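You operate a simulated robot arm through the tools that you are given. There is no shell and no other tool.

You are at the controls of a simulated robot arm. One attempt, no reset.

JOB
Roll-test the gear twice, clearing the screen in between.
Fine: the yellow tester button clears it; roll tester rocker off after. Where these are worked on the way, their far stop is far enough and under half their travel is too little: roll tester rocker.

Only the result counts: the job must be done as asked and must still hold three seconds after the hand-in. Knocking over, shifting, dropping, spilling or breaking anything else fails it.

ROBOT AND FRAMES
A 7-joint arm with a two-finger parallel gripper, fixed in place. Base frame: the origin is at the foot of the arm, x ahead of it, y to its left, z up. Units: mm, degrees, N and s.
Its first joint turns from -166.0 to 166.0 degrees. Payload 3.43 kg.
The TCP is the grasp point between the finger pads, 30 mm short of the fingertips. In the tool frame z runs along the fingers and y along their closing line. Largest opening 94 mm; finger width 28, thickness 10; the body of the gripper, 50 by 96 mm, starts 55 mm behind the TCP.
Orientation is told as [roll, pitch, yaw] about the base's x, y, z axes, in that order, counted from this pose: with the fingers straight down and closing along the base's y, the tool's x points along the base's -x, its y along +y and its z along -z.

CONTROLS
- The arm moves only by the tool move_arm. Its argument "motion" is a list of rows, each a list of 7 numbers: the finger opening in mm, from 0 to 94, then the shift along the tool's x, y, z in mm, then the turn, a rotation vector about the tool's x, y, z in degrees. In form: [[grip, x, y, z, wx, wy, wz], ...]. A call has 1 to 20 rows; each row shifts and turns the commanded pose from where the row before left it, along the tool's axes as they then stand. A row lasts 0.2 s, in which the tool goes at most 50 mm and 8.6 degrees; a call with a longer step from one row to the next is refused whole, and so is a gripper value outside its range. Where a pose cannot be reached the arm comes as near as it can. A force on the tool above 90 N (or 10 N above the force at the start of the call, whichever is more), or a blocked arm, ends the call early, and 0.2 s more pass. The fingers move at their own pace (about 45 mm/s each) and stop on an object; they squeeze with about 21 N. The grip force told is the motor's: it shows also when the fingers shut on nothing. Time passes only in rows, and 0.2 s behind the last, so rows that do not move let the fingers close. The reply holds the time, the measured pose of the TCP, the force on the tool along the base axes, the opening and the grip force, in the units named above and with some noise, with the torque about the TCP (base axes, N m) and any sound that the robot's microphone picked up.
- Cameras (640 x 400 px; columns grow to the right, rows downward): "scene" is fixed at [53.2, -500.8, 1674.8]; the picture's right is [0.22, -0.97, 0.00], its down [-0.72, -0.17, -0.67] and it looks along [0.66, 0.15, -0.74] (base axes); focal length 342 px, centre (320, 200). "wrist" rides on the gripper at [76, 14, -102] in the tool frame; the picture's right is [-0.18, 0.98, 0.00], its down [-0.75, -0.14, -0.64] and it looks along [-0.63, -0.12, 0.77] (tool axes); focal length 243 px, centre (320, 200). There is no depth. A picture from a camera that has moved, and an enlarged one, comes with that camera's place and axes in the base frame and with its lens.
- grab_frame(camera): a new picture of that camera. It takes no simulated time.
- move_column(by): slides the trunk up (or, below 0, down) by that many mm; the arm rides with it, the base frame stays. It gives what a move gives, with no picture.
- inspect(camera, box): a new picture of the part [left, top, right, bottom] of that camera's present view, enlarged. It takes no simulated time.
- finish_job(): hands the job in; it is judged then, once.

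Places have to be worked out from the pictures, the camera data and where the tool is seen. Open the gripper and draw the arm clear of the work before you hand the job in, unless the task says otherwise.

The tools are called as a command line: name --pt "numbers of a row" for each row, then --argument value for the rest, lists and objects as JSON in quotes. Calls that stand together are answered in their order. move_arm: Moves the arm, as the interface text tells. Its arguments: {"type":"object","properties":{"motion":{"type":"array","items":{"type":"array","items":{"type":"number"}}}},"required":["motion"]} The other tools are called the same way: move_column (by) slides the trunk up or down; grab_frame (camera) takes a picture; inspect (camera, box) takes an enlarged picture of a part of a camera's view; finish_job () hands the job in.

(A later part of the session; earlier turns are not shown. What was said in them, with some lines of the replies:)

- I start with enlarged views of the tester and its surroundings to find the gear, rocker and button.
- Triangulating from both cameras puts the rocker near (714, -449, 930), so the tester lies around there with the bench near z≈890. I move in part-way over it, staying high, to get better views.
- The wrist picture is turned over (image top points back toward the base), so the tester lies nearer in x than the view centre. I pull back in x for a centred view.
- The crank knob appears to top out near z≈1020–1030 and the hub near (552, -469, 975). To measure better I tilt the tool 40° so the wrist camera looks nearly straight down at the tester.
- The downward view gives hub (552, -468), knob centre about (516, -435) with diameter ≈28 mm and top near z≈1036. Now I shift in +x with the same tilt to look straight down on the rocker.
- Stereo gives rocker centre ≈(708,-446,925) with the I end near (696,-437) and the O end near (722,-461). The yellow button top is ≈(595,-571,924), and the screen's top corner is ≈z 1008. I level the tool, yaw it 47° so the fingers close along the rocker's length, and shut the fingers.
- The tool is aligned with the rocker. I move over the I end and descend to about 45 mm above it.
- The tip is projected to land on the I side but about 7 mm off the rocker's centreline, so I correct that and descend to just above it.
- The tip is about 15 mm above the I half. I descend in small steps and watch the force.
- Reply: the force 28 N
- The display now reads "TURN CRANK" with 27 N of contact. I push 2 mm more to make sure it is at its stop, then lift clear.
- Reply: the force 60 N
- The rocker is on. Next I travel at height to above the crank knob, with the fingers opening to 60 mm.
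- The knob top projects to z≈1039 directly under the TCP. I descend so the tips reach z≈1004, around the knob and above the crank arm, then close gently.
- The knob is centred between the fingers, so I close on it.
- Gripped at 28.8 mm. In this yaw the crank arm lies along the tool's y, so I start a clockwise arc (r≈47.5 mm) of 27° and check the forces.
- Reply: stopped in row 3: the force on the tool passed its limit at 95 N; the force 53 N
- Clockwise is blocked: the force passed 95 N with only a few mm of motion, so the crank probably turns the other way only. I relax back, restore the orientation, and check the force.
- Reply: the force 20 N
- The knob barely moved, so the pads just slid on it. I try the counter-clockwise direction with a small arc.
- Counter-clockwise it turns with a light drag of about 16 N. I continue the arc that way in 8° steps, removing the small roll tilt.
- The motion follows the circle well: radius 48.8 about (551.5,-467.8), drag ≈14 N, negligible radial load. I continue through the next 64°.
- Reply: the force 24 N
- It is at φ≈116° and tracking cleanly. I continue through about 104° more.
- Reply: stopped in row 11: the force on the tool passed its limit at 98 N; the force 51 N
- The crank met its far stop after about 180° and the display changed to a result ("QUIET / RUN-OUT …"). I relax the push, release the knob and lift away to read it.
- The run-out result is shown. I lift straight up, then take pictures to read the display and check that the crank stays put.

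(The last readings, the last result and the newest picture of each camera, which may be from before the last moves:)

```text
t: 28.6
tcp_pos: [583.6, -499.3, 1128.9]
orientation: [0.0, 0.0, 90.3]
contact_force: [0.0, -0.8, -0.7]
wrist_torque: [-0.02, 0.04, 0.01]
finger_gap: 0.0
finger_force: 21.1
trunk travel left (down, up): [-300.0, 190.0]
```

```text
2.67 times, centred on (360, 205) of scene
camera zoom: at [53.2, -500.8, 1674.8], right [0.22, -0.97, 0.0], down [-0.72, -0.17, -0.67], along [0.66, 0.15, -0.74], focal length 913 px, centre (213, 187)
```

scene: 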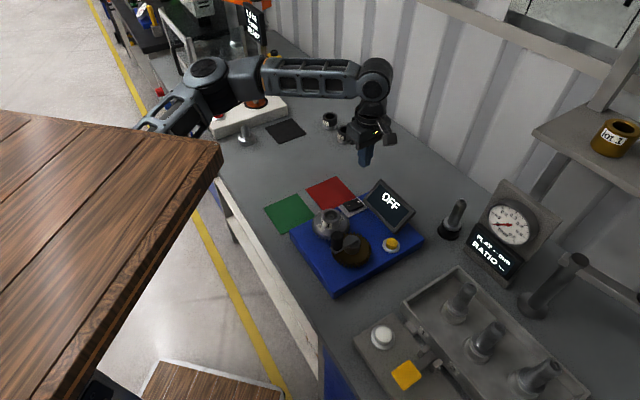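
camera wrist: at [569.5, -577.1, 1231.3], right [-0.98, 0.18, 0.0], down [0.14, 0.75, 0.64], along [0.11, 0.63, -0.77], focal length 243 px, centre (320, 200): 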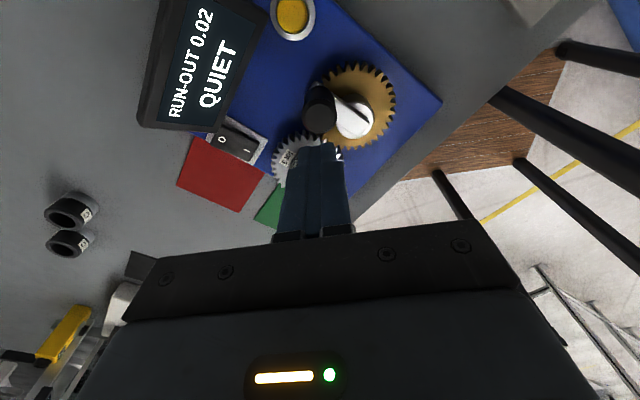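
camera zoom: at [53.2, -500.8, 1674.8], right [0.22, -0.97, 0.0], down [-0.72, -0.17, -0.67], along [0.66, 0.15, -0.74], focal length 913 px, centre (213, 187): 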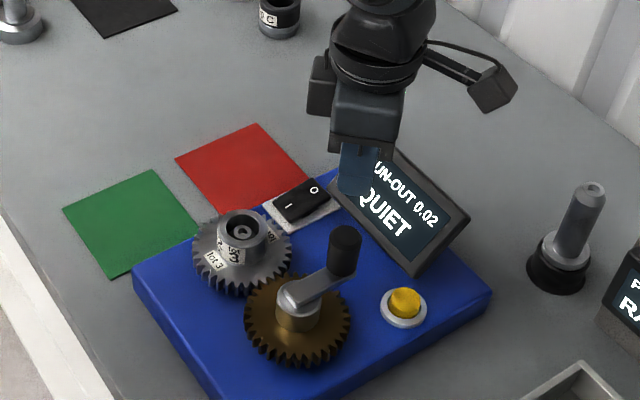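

Readout: "RUN-OUT 0.02 QUIET". The crank stays at its far stop, so next is the yellow button. I move above about (596,-568) and descend part-way.

move_arm --pt "0 35 -6 0 0 0 0" --pt "0 33.7 -6.4 0 0 0 0" --pt "0 0 0 40 0 0 0" --pt "0 0 0 40 0 0 0" --pt "0 0 0 40 0 0 0" --pt "0 0 0 0 0 0 0"

inspect --camera "wrist" --box '[200, 80, 440, 240]'

inspect --camera "scene" --box '[300, 150, 460, 270]'

```text
t: 30.0
tcp_pos: [596.5, -568.0, 1008.2]
orientation: [0.1, 0.0, 90.3]
contact_force: [0.7, 0.6, 0.3]
wrist_torque: [-0.02, -0.01, 0.01]
finger_gap: 0.0
finger_force: 20.6
trunk travel left (down, up): [-300.0, 190.0]
```

```text
2.50 times, centred on (320, 160) of wrist
camera zoom: at [581.6, -645.0, 1110.5], right [-0.98, 0.18, 0.0], down [0.14, 0.75, 0.64], along [0.11, 0.63, -0.77], focal length 606 px, centre (320, 300)
```

zoom: 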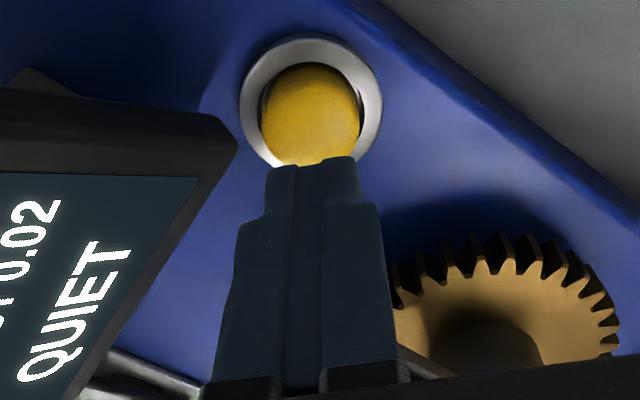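

```text
3.33 times, centred on (380, 210) of scene
camera zoom: at [53.2, -500.8, 1674.8], right [0.22, -0.97, 0.0], down [-0.72, -0.17, -0.67], along [0.66, 0.15, -0.74], focal length 1141 px, centre (120, 167)
```

zoom: 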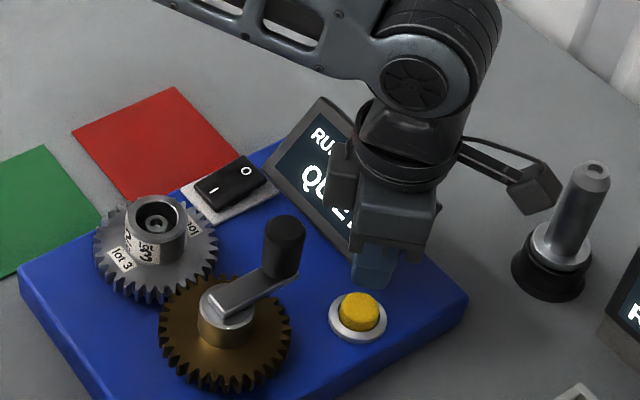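

The button projects to within about 3 mm of the tip axis. I correct and descend to ~10 mm above it.

move_arm --pt "0 2 -1.5 20 0 0 0" --pt "0 0 0 15 0 0 0" --pt "0 0 0 4 0 0 0" --pt "0 0 0 0 0 0 0"

inspect --camera "wrist" --box '[200, 80, 440, 240]'

inspect --camera "scene" --box '[300, 150, 460, 270]'

```text
t: 31.0
tcp_pos: [598.8, -570.1, 970.3]
orientation: [0.1, -0.1, 90.3]
contact_force: [-0.1, -0.2, 1.4]
wrist_torque: [0.02, 0.04, -0.01]
finger_gap: 0.1
finger_force: 20.6
trunk travel left (down, up): [-300.0, 190.0]
```

```text
2.50 times, centred on (320, 160) of wrist
camera zoom: at [583.4, -647.3, 1072.3], right [-0.98, 0.18, 0.0], down [0.14, 0.75, 0.64], along [0.11, 0.63, -0.77], focal length 606 px, centre (320, 300)
```

zoom: 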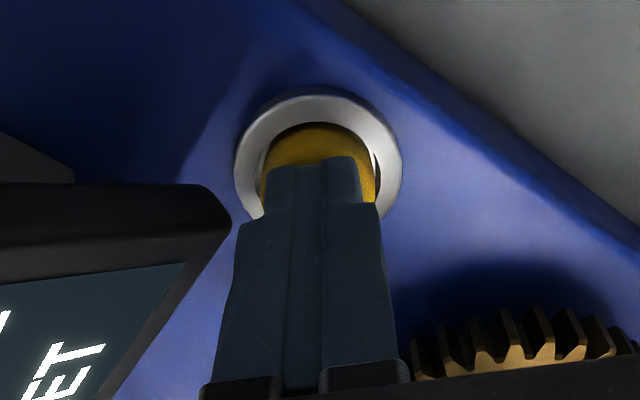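

```text
3.33 times, centred on (380, 210) of scene
camera zoom: at [53.2, -500.8, 1674.8], right [0.22, -0.97, 0.0], down [-0.72, -0.17, -0.67], along [0.66, 0.15, -0.74], focal length 1141 px, centre (120, 167)
```

zoom: 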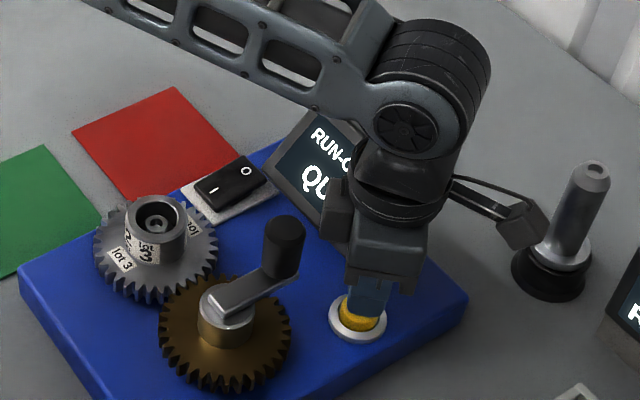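

The tip is centred just above the cap. I press in 2 mm steps.

move_arm --pt "0 0 0 3 0 0 0" --pt "0 0 0 2 0 0 0" --pt "0 0 0 2 0 0 0" --pt "0 0 0 2 0 0 0"

inspect --camera "scene" --box '[300, 150, 460, 270]'

grab_frame --camera "wrist"

```text
t: 32.0
tcp_pos: [596.9, -570.1, 962.8]
orientation: [0.0, 0.1, 90.3]
contact_force: [-1.0, 9.3, 30.0]
wrist_torque: [0.31, 0.02, -0.02]
finger_gap: 0.0
finger_force: 21.2
trunk travel left (down, up): [-300.0, 190.0]
heard: click
```

```text
3.33 times, centred on (380, 210) of scene
camera zoom: at [53.2, -500.8, 1674.8], right [0.22, -0.97, 0.0], down [-0.72, -0.17, -0.67], along [0.66, 0.15, -0.74], focal length 1141 px, centre (120, 167)
```

zoom: 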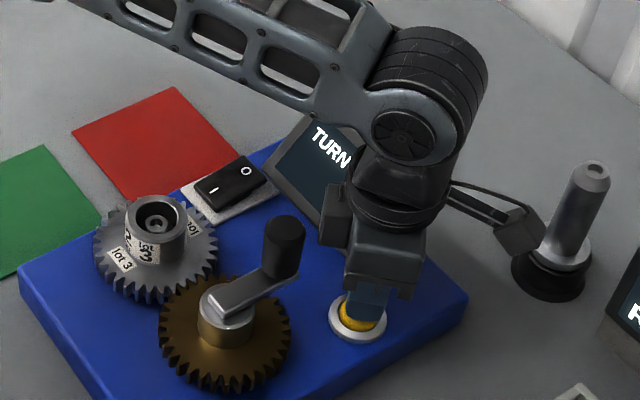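

```text
taken
camera wrist: at [583.4, -647.1, 1066.2], right [-0.98, 0.18, 0.0], down [0.14, 0.76, 0.64], along [0.11, 0.63, -0.77], focal length 243 px, centre (320, 200)
```

wrist: 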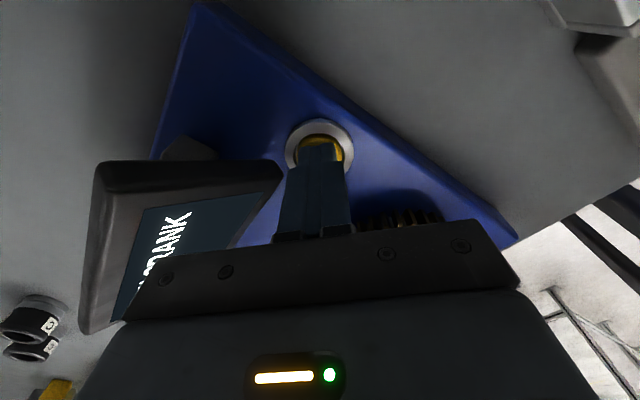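

The click was heard and the screen is back at "TURN CRANK". I lift, return above the knob, yaw back to 47° and open for the second roll.

move_arm --pt "0 0 0 -15 0 0 0" --pt "0 0 0 -45 0 0 0" --pt "0 0 0 -45 0 0 0" --pt "0 0 0 -45 0 0 0" --pt "0 0 0 -8 0 0 0" --pt "0 -34 7 0 0 0 0" --pt "0 -34 7 0 0 0 0" --pt "0 0 0 0 0 0 8" --pt "20 0 0 0 0 0 8" --pt "40 0 0 0 0 0 8" --pt "60 0 0 0 0 0 8" --pt "60 0 0 0 0 0 8" --pt "60 0 0 0 0 0 3" --pt "60 0 0 0 0 0 0"

inspect --camera "wrist" --box '[200, 80, 440, 240]'

inspect --camera "scene" --box '[300, 150, 460, 270]'

```text
t: 35.0
tcp_pos: [583.5, -502.2, 1119.4]
orientation: [0.1, -0.1, 47.2]
contact_force: [0.1, -0.3, 0.7]
wrist_torque: [-0.02, -0.02, -0.03]
finger_gap: 59.8
finger_force: 0.0
trunk travel left (down, up): [-300.0, 190.0]
```

```text
2.50 times, centred on (320, 160) of wrist
camera zoom: at [521.1, -549.8, 1221.5], right [-0.6, 0.8, 0.0], down [0.62, 0.46, 0.64], along [0.51, 0.38, -0.77], focal length 606 px, centre (320, 300)
```

zoom: 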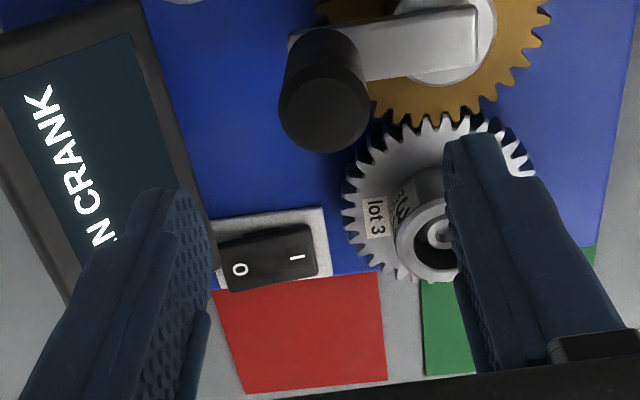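

```text
3.33 times, centred on (380, 210) of scene
camera zoom: at [53.2, -500.8, 1674.8], right [0.22, -0.97, 0.0], down [-0.72, -0.17, -0.67], along [0.66, 0.15, -0.74], focal length 1141 px, centre (120, 167)
```

zoom: 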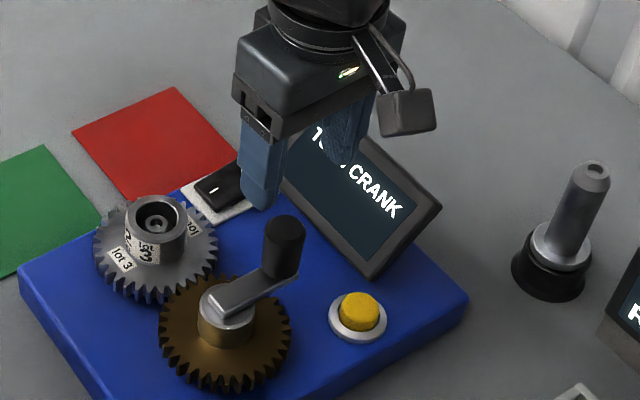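

The knob is centred under the gripper, so I descend and grip it again.

move_arm --pt "60 -1 0.8 40 0 0 0" --pt "60 0 0 30 0 0 0" --pt "60 0 0 16 0 0 0" --pt "60 0 0 0 0 0 0" --pt "40 0 0 0 0 0 0" --pt "20 0 0 0 0 0 0" --pt "10 0 0 0 0 0 0" --pt "10 0 0 0 0 0 0"

inspect --camera "wrist" --box '[200, 80, 440, 240]'

```text
t: 36.8
tcp_pos: [583.4, -500.8, 1034.0]
orientation: [0.1, 0.1, 47.3]
contact_force: [1.2, -0.8, -1.4]
wrist_torque: [-0.27, -0.16, -0.08]
finger_gap: 28.7
finger_force: 45.3
trunk travel left (down, up): [-300.0, 190.0]
```

```text
2.50 times, centred on (320, 160) of wrist
camera zoom: at [521.2, -548.0, 1135.5], right [-0.6, 0.8, 0.0], down [0.62, 0.46, 0.64], along [0.51, 0.38, -0.77], focal length 606 px, centre (320, 300)
```

zoom: 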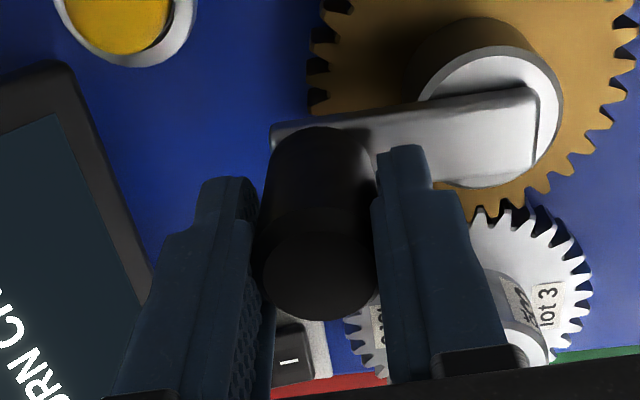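

Gripped with almost no side load. I turn the crank back clockwise through the first ~80°.

move_arm --pt "10 6.76 0.83 0 0 0 0" --pt "10 6.58 1.76 0 0 0 0" --pt "10 6.27 2.66 0 0 0 0" --pt "10 5.84 3.5 0 0 0 0" --pt "10 5.29 4.28 0 0 0 0" --pt "10 4.64 4.98 0 0 0 0" --pt "10 3.91 5.58 0 0 0 0" --pt "10 3.09 6.07 0 0 0 0" --pt "10 2.22 6.44 0 0 0 0" --pt "10 1.3 6.68 0 0 0 0" --pt "10 0 0 0 0 0 0"

inspect --camera "scene" --box '[280, 150, 440, 270]'

```text
t: 39.2
tcp_pos: [521.7, -507.5, 1033.4]
orientation: [0.1, 0.1, 47.4]
contact_force: [11.2, -18.0, 2.6]
wrist_torque: [-0.81, -0.68, -0.91]
finger_gap: 29.7
finger_force: 45.5
trunk travel left (down, up): [-300.0, 190.0]
```

```text
3.33 times, centred on (360, 210) of scene
camera zoom: at [53.2, -500.8, 1674.8], right [0.22, -0.97, 0.0], down [-0.72, -0.17, -0.67], along [0.66, 0.15, -0.74], focal length 1141 px, centre (187, 167)
```

zoom: 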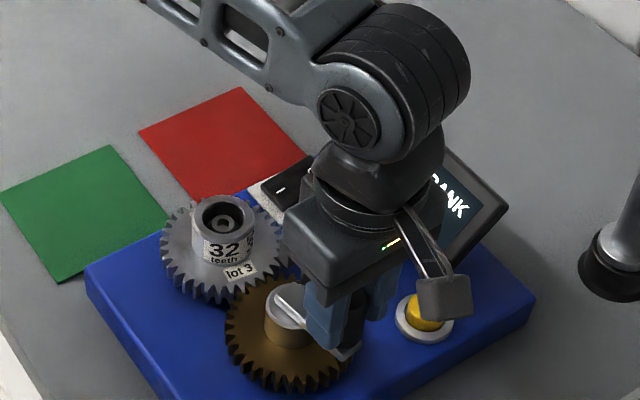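

Moving freely, at φ≈96°. I continue back toward the start side and watch the display.

move_arm --pt "10 0.36 6.8 0 0 0 0" --pt "10 -0.59 6.78 0 0 0 0" --pt "10 -1.53 6.64 0 0 0 0" --pt "10 -2.44 6.35 0 0 0 0" --pt "10 -3.3 5.95 0 0 0 0" --pt "10 -4.1 5.39 0 0 0 0" --pt "10 -4.81 4.81 0 0 0 0" --pt "10 -5.44 4.1 0 0 0 0" --pt "10 -5.95 3.3 0 0 0 0" --pt "10 -6.35 2.44 0 0 0 0" --pt "10 0 0 0 0 0 0"

inspect --camera "scene" --box '[280, 150, 440, 270]'

inspect --camera "wrist" --box '[200, 80, 440, 240]'

```text
t: 41.6
tcp_pos: [506.6, -447.6, 1032.7]
orientation: [0.0, 0.1, 47.2]
contact_force: [23.6, -35.2, -5.7]
wrist_torque: [0.36, 0.47, -1.04]
finger_gap: 30.1
finger_force: 45.3
trunk travel left (down, up): [-300.0, 190.0]
```

```text
3.33 times, centred on (360, 210) of scene
camera zoom: at [53.2, -500.8, 1674.8], right [0.22, -0.97, 0.0], down [-0.72, -0.17, -0.67], along [0.66, 0.15, -0.74], focal length 1141 px, centre (187, 167)
```

zoom: 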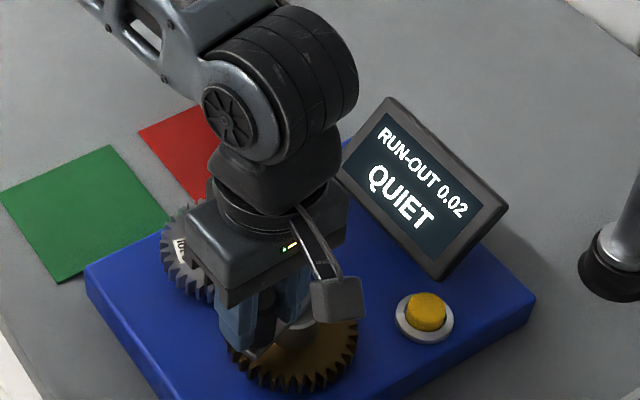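

```text
2.50 times, centred on (320, 160) of wrist
camera zoom: at [444.3, -494.5, 1135.1], right [-0.6, 0.8, 0.0], down [0.61, 0.46, 0.64], along [0.52, 0.38, -0.77], focal length 606 px, centre (320, 300)
```

zoom: 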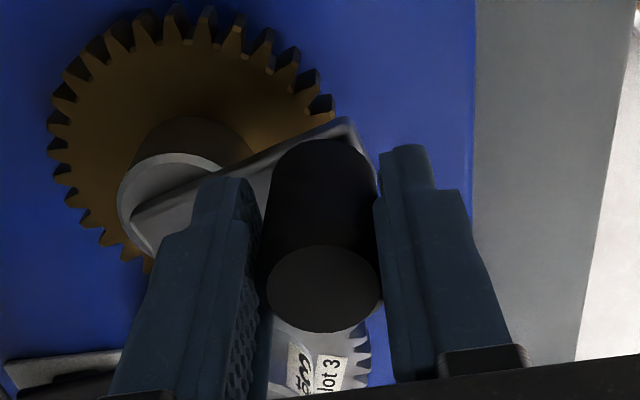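

The second result, "RUN-OUT 0.02 QUIET", has appeared. I ease off the side load, release the knob and lift straight up.

move_arm --pt "10 0 -2.5 0 0 0 0" --pt "30 0 0 0 0 0 0" --pt "50 0 0 0 0 0 0" --pt "60 0 0 0 0 0 0" --pt "60 0 0 0 0 0 0" --pt "60 0 0 -20 0 0 0" --pt "60 0 0 -40 0 0 0" --pt "60 0 0 -40 0 0 0" --pt "30 0 0 0 0 0 0" --pt "0 0 0 0 0 0 0" --pt "0 0 0 0 0 0 0"

inspect --camera "scene" --box '[280, 150, 440, 270]'

```text
t: 44.0
tcp_pos: [507.8, -447.6, 1133.9]
orientation: [0.0, 0.2, 47.2]
contact_force: [-0.1, 0.8, -0.5]
wrist_torque: [0.03, -0.03, 0.02]
finger_gap: 0.1
finger_force: 7.5
trunk travel left (down, up): [-300.0, 190.0]
```

```text
3.33 times, centred on (360, 210) of scene
camera zoom: at [53.2, -500.8, 1674.8], right [0.22, -0.97, 0.0], down [-0.72, -0.17, -0.67], along [0.66, 0.15, -0.74], focal length 1141 px, centre (187, 167)
```

zoom: 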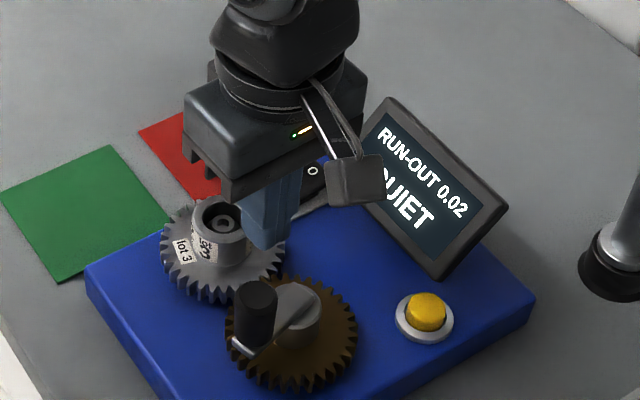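

Fingers closed and clear. I travel at height to above the rocker's O end and descend part-way to check alignment against the screen's edge.

move_arm --pt "0 -27.5 -33.1 0 0 0 0" --pt "0 -27.5 -33.1 0 0 0 0" --pt "0 -27.5 -33.1 0 0 0 0" --pt "0 -27.5 -33.1 0 0 0 0" --pt "0 -27.5 -33.1 0 0 0 0" --pt "0 0 0 45 0 0 0" --pt "0 0 0 45 0 0 0" --pt "0 0 0 0 0 0 0"

inspect --camera "wrist" --box '[200, 80, 440, 240]'

inspect --camera "scene" --box '[280, 130, 440, 250]'

```text
t: 45.8
tcp_pos: [721.6, -457.3, 1042.7]
orientation: [0.1, 0.1, 47.3]
contact_force: [0.3, -0.3, -0.3]
wrist_torque: [0.01, 0.0, 0.03]
finger_gap: 0.0
finger_force: 21.1
trunk travel left (down, up): [-300.0, 190.0]
```

```text
2.50 times, centred on (320, 160) of wrist
camera zoom: at [659.2, -505.8, 1145.2], right [-0.6, 0.8, 0.0], down [0.62, 0.46, 0.64], along [0.51, 0.38, -0.77], focal length 606 px, centre (320, 300)
```

zoom: 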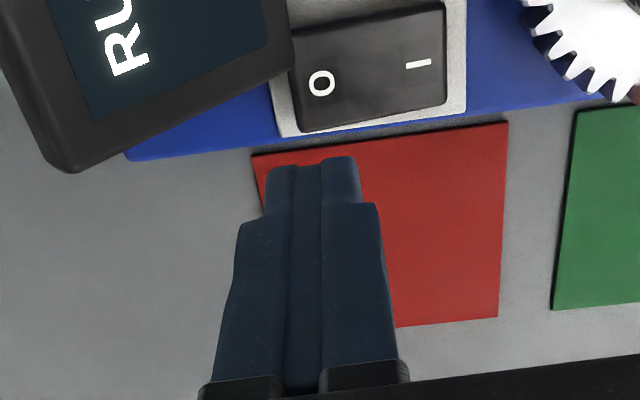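

```text
3.33 times, centred on (360, 190) of scene
camera zoom: at [53.2, -500.8, 1674.8], right [0.22, -0.97, 0.0], down [-0.72, -0.17, -0.67], along [0.66, 0.15, -0.74], focal length 1141 px, centre (187, 233)
```

zoom: 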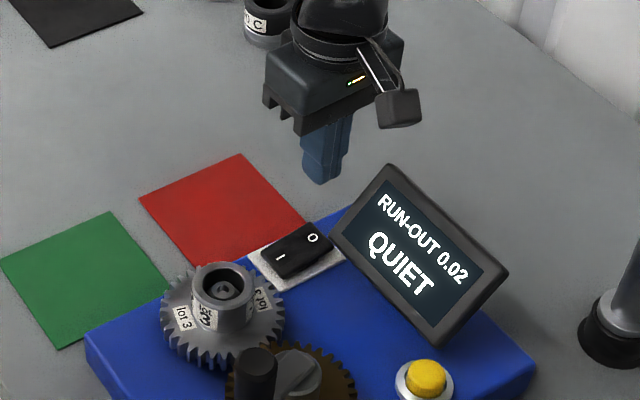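

The tip is right over the O mark, but the screen's edge would be about 10 mm to one side. I shift 9 mm away from the screen, still well on the rocker, and descend to just above it.

move_arm --pt "0 -9 2 0 0 0 0" --pt "0 0 0 30 0 0 0" --pt "0 0 0 25 0 0 0" --pt "0 0 0 0 0 0 0"

inspect --camera "wrist" --box '[200, 80, 440, 240]'

inspect --camera "scene" --box '[280, 130, 440, 250]'

```text
t: 46.8
tcp_pos: [727.4, -449.4, 987.5]
orientation: [0.1, 0.1, 47.3]
contact_force: [0.3, -0.6, 0.2]
wrist_torque: [0.01, -0.02, 0.0]
finger_gap: 0.0
finger_force: 21.0
trunk travel left (down, up): [-300.0, 190.0]
```

```text
2.50 times, centred on (320, 160) of wrist
camera zoom: at [663.9, -497.3, 1090.1], right [-0.6, 0.8, 0.0], down [0.62, 0.46, 0.64], along [0.51, 0.38, -0.77], focal length 606 px, centre (320, 300)
```

zoom: 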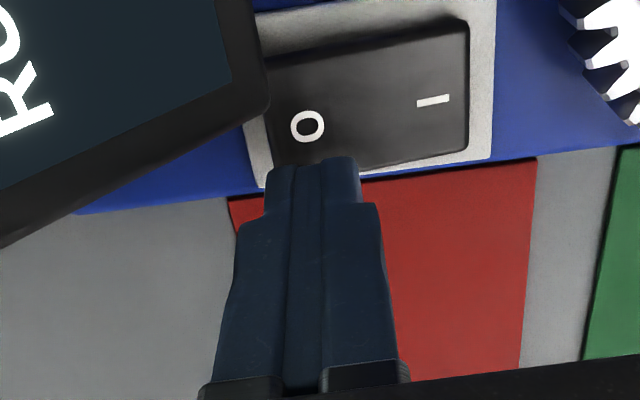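

```text
3.33 times, centred on (360, 190) of scene
camera zoom: at [53.2, -500.8, 1674.8], right [0.22, -0.97, 0.0], down [-0.72, -0.17, -0.67], along [0.66, 0.15, -0.74], focal length 1141 px, centre (187, 233)
```

zoom: 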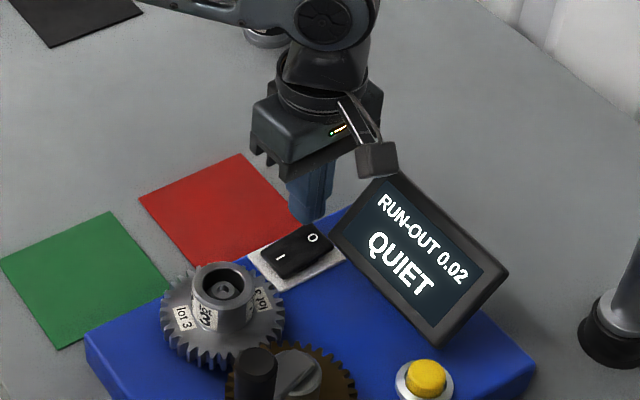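

The finger overlaps about 18 mm of the rocker's O end with roughly 5 mm of clearance to the screen. I nudge 1.5 mm toward the rocker's centreline and approach.

move_arm --pt "0 1.5 0 6 0 0 0" --pt "0 0 0 5 0 0 0" --pt "0 0 0 3 0 0 0" --pt "0 0 0 0 0 0 0"

inspect --camera "wrist" --box '[200, 80, 440, 240]'

inspect --camera "scene" --box '[320, 150, 420, 225]'

```text
t: 47.8
tcp_pos: [724.3, -451.8, 974.3]
orientation: [0.1, 0.0, 47.2]
contact_force: [-0.1, -0.8, -0.1]
wrist_torque: [0.01, -0.03, -0.03]
finger_gap: 0.1
finger_force: 21.3
trunk travel left (down, up): [-300.0, 190.0]
```

```text
2.50 times, centred on (320, 160) of wrist
camera zoom: at [662.8, -498.6, 1076.4], right [-0.6, 0.8, 0.0], down [0.62, 0.46, 0.64], along [0.51, 0.38, -0.77], focal length 606 px, centre (320, 300)
```

zoom: 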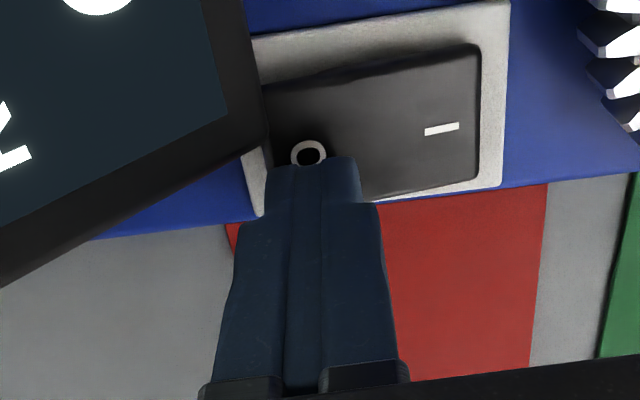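

```text
5.33 times, centred on (370, 188) of scene
camera zoom: at [53.2, -500.8, 1674.8], right [0.22, -0.97, 0.0], down [-0.72, -0.17, -0.67], along [0.66, 0.15, -0.74], focal length 1825 px, centre (53, 267)
```

zoom: 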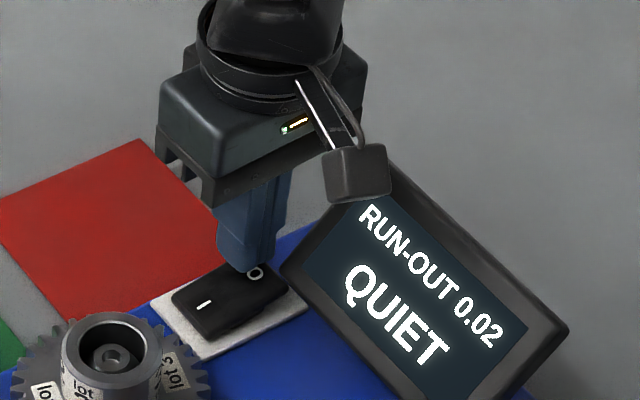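

Aligned with the O end. I press in 2 mm steps.

move_arm --pt "0 0 0 3 0 0 0" --pt "0 0 0 3 0 0 0" --pt "0 0 0 2 0 0 0" --pt "0 0 0 2 0 0 0" --pt "0 0 0 2 0 0 0"

inspect --camera "scene" --box '[320, 150, 420, 225]'

```text
t: 49.0
tcp_pos: [725.4, -451.4, 965.5]
orientation: [-0.1, 0.0, 47.3]
contact_force: [-0.8, 3.3, 25.1]
wrist_torque: [0.39, 0.04, 0.07]
finger_gap: 0.3
finger_force: 21.1
trunk travel left (down, up): [-300.0, 190.0]
```

```text
5.33 times, centred on (370, 188) of scene
camera zoom: at [53.2, -500.8, 1674.8], right [0.22, -0.97, 0.0], down [-0.72, -0.17, -0.67], along [0.66, 0.15, -0.74], focal length 1825 px, centre (53, 267)
```

zoom: 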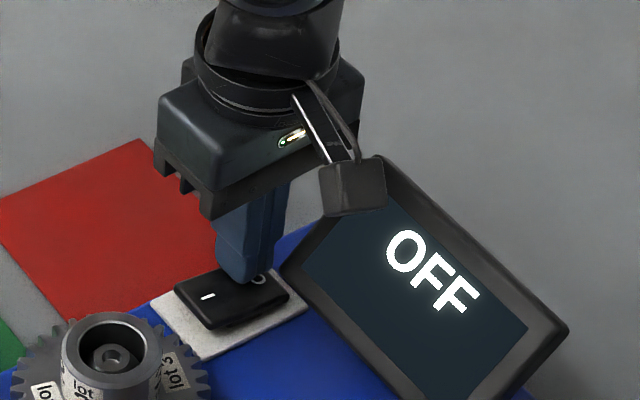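

The display reads OFF. I push 2 mm more to seat the rocker at its stop, then lift clear.

move_arm --pt "0 0 0 2 0 0 0" --pt "0 0 0 1 0 0 0"

move_arm --pt "0 0 0 -15 0 0 0" --pt "0 0 0 -40 0 0 0" --pt "0 0 0 -45 0 0 0" --pt "0 0 0 -45 0 0 0" --pt "20 30 30 0 0 0 0" --pt "40 30 30 0 0 0 0" --pt "60 30 30 -20 0 0 0" --pt "80 0 0 -30 0 0 0" --pt "94 0 0 0 0 0 0" --pt "94 0 0 0 0 0 0"

grab_frame --camera "scene"

inspect --camera "scene" --box '[260, 140, 440, 275]'

```text
t: 49.6
tcp_pos: [725.2, -452.4, 965.1]
orientation: [-0.4, 0.1, 47.3]
contact_force: [-0.2, 7.3, 60.8]
wrist_torque: [0.97, 0.04, 0.04]
finger_gap: 0.1
finger_force: 21.0
trunk travel left (down, up): [-300.0, 190.0]
```

```text
t: 51.8
tcp_pos: [599.0, -457.9, 1154.4]
orientation: [0.0, 0.0, 47.3]
contact_force: [0.6, -0.8, 0.1]
wrist_torque: [-0.01, -0.01, 0.0]
finger_gap: 94.0
finger_force: 0.0
trunk travel left (down, up): [-300.0, 190.0]
```

```text
taken
```

scene: 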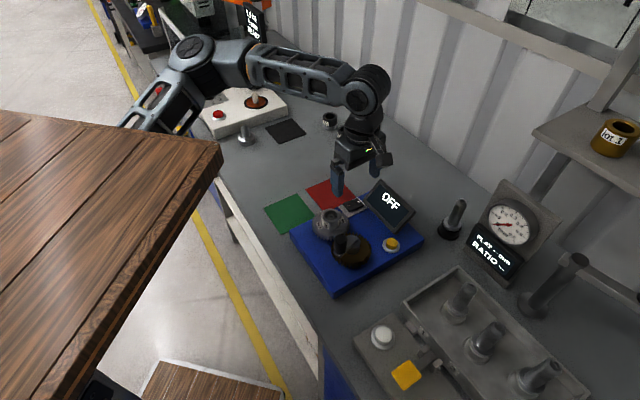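

```text
2.96 times, centred on (350, 208) of scene
camera zoom: at [53.2, -500.8, 1674.8], right [0.22, -0.97, 0.0], down [-0.72, -0.17, -0.67], along [0.66, 0.15, -0.74], focal length 1014 px, centre (231, 178)
```

zoom: 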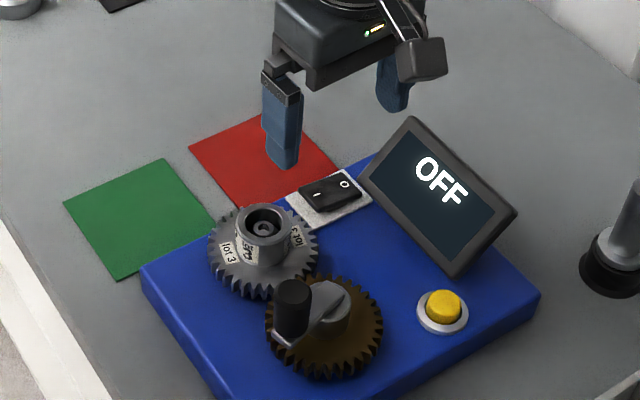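

Both rolls gave a result, the screen was cleared in between, and the rocker is off with the display at OFF. The gear is still on its spindle. I raise the open gripper further clear of the work.

move_arm --pt "94 0 0 -40 0 0 0" --pt "94 0 0 -40 0 0 0" --pt "94 0 0 -40 0 0 0" --pt "94 0 0 0 0 0 0" --pt "94 0 0 0 0 0 0"

inspect --camera "scene" --box '[260, 140, 440, 275]'

```text
t: 53.0
tcp_pos: [599.0, -456.2, 1272.0]
orientation: [0.1, 0.0, 47.3]
contact_force: [-0.2, -0.7, 0.5]
wrist_torque: [-0.01, 0.01, 0.0]
finger_gap: 94.2
finger_force: 0.0
trunk travel left (down, up): [-300.0, 190.0]
```

```text
2.96 times, centred on (350, 208) of scene
camera zoom: at [53.2, -500.8, 1674.8], right [0.22, -0.97, 0.0], down [-0.72, -0.17, -0.67], along [0.66, 0.15, -0.74], focal length 1014 px, centre (231, 178)
```

zoom: 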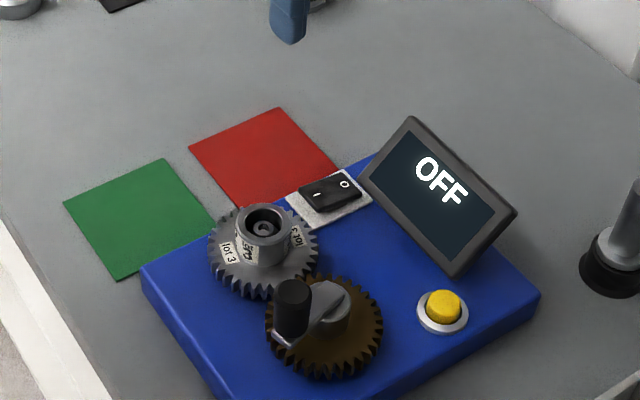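

The tester is off, nothing was disturbed, and the arm is clear and open, so I hand the job in.

finish_job

```text
The job is handed in.
```

The gear has been roll-tested twice, with the screen cleared in between, and I've handed the job in. I don't have the judge's verdict.

- **First roll:** I switched the tester on at the rocker and turned the crank counter-clockwise to its far stop, about 180°. The screen read "RUN-OUT 0.02 QUIET".
- **Clearing:** I pressed the yellow button. It clicked, and the screen went back to "TURN CRANK".
- **Second roll:** I turned the crank back clockwise by about 160°, and the screen again read "RUN-OUT 0.02 QUIET". I stopped there, so the crank is about 15–20° short of where it started.
- **Switching off:** I pressed the rocker's O side to its stop, and the screen reads "OFF".

Two pushes went past the 90 N force limit and stopped themselves. The first was at the start, when I tried turning the crank clockwise against its stop (95 N). The second was at the far stop of the first roll (98 N).

The last picture shows the gear still on its spindle and nothing at the tester out of place. The gripper is open and well above the work.
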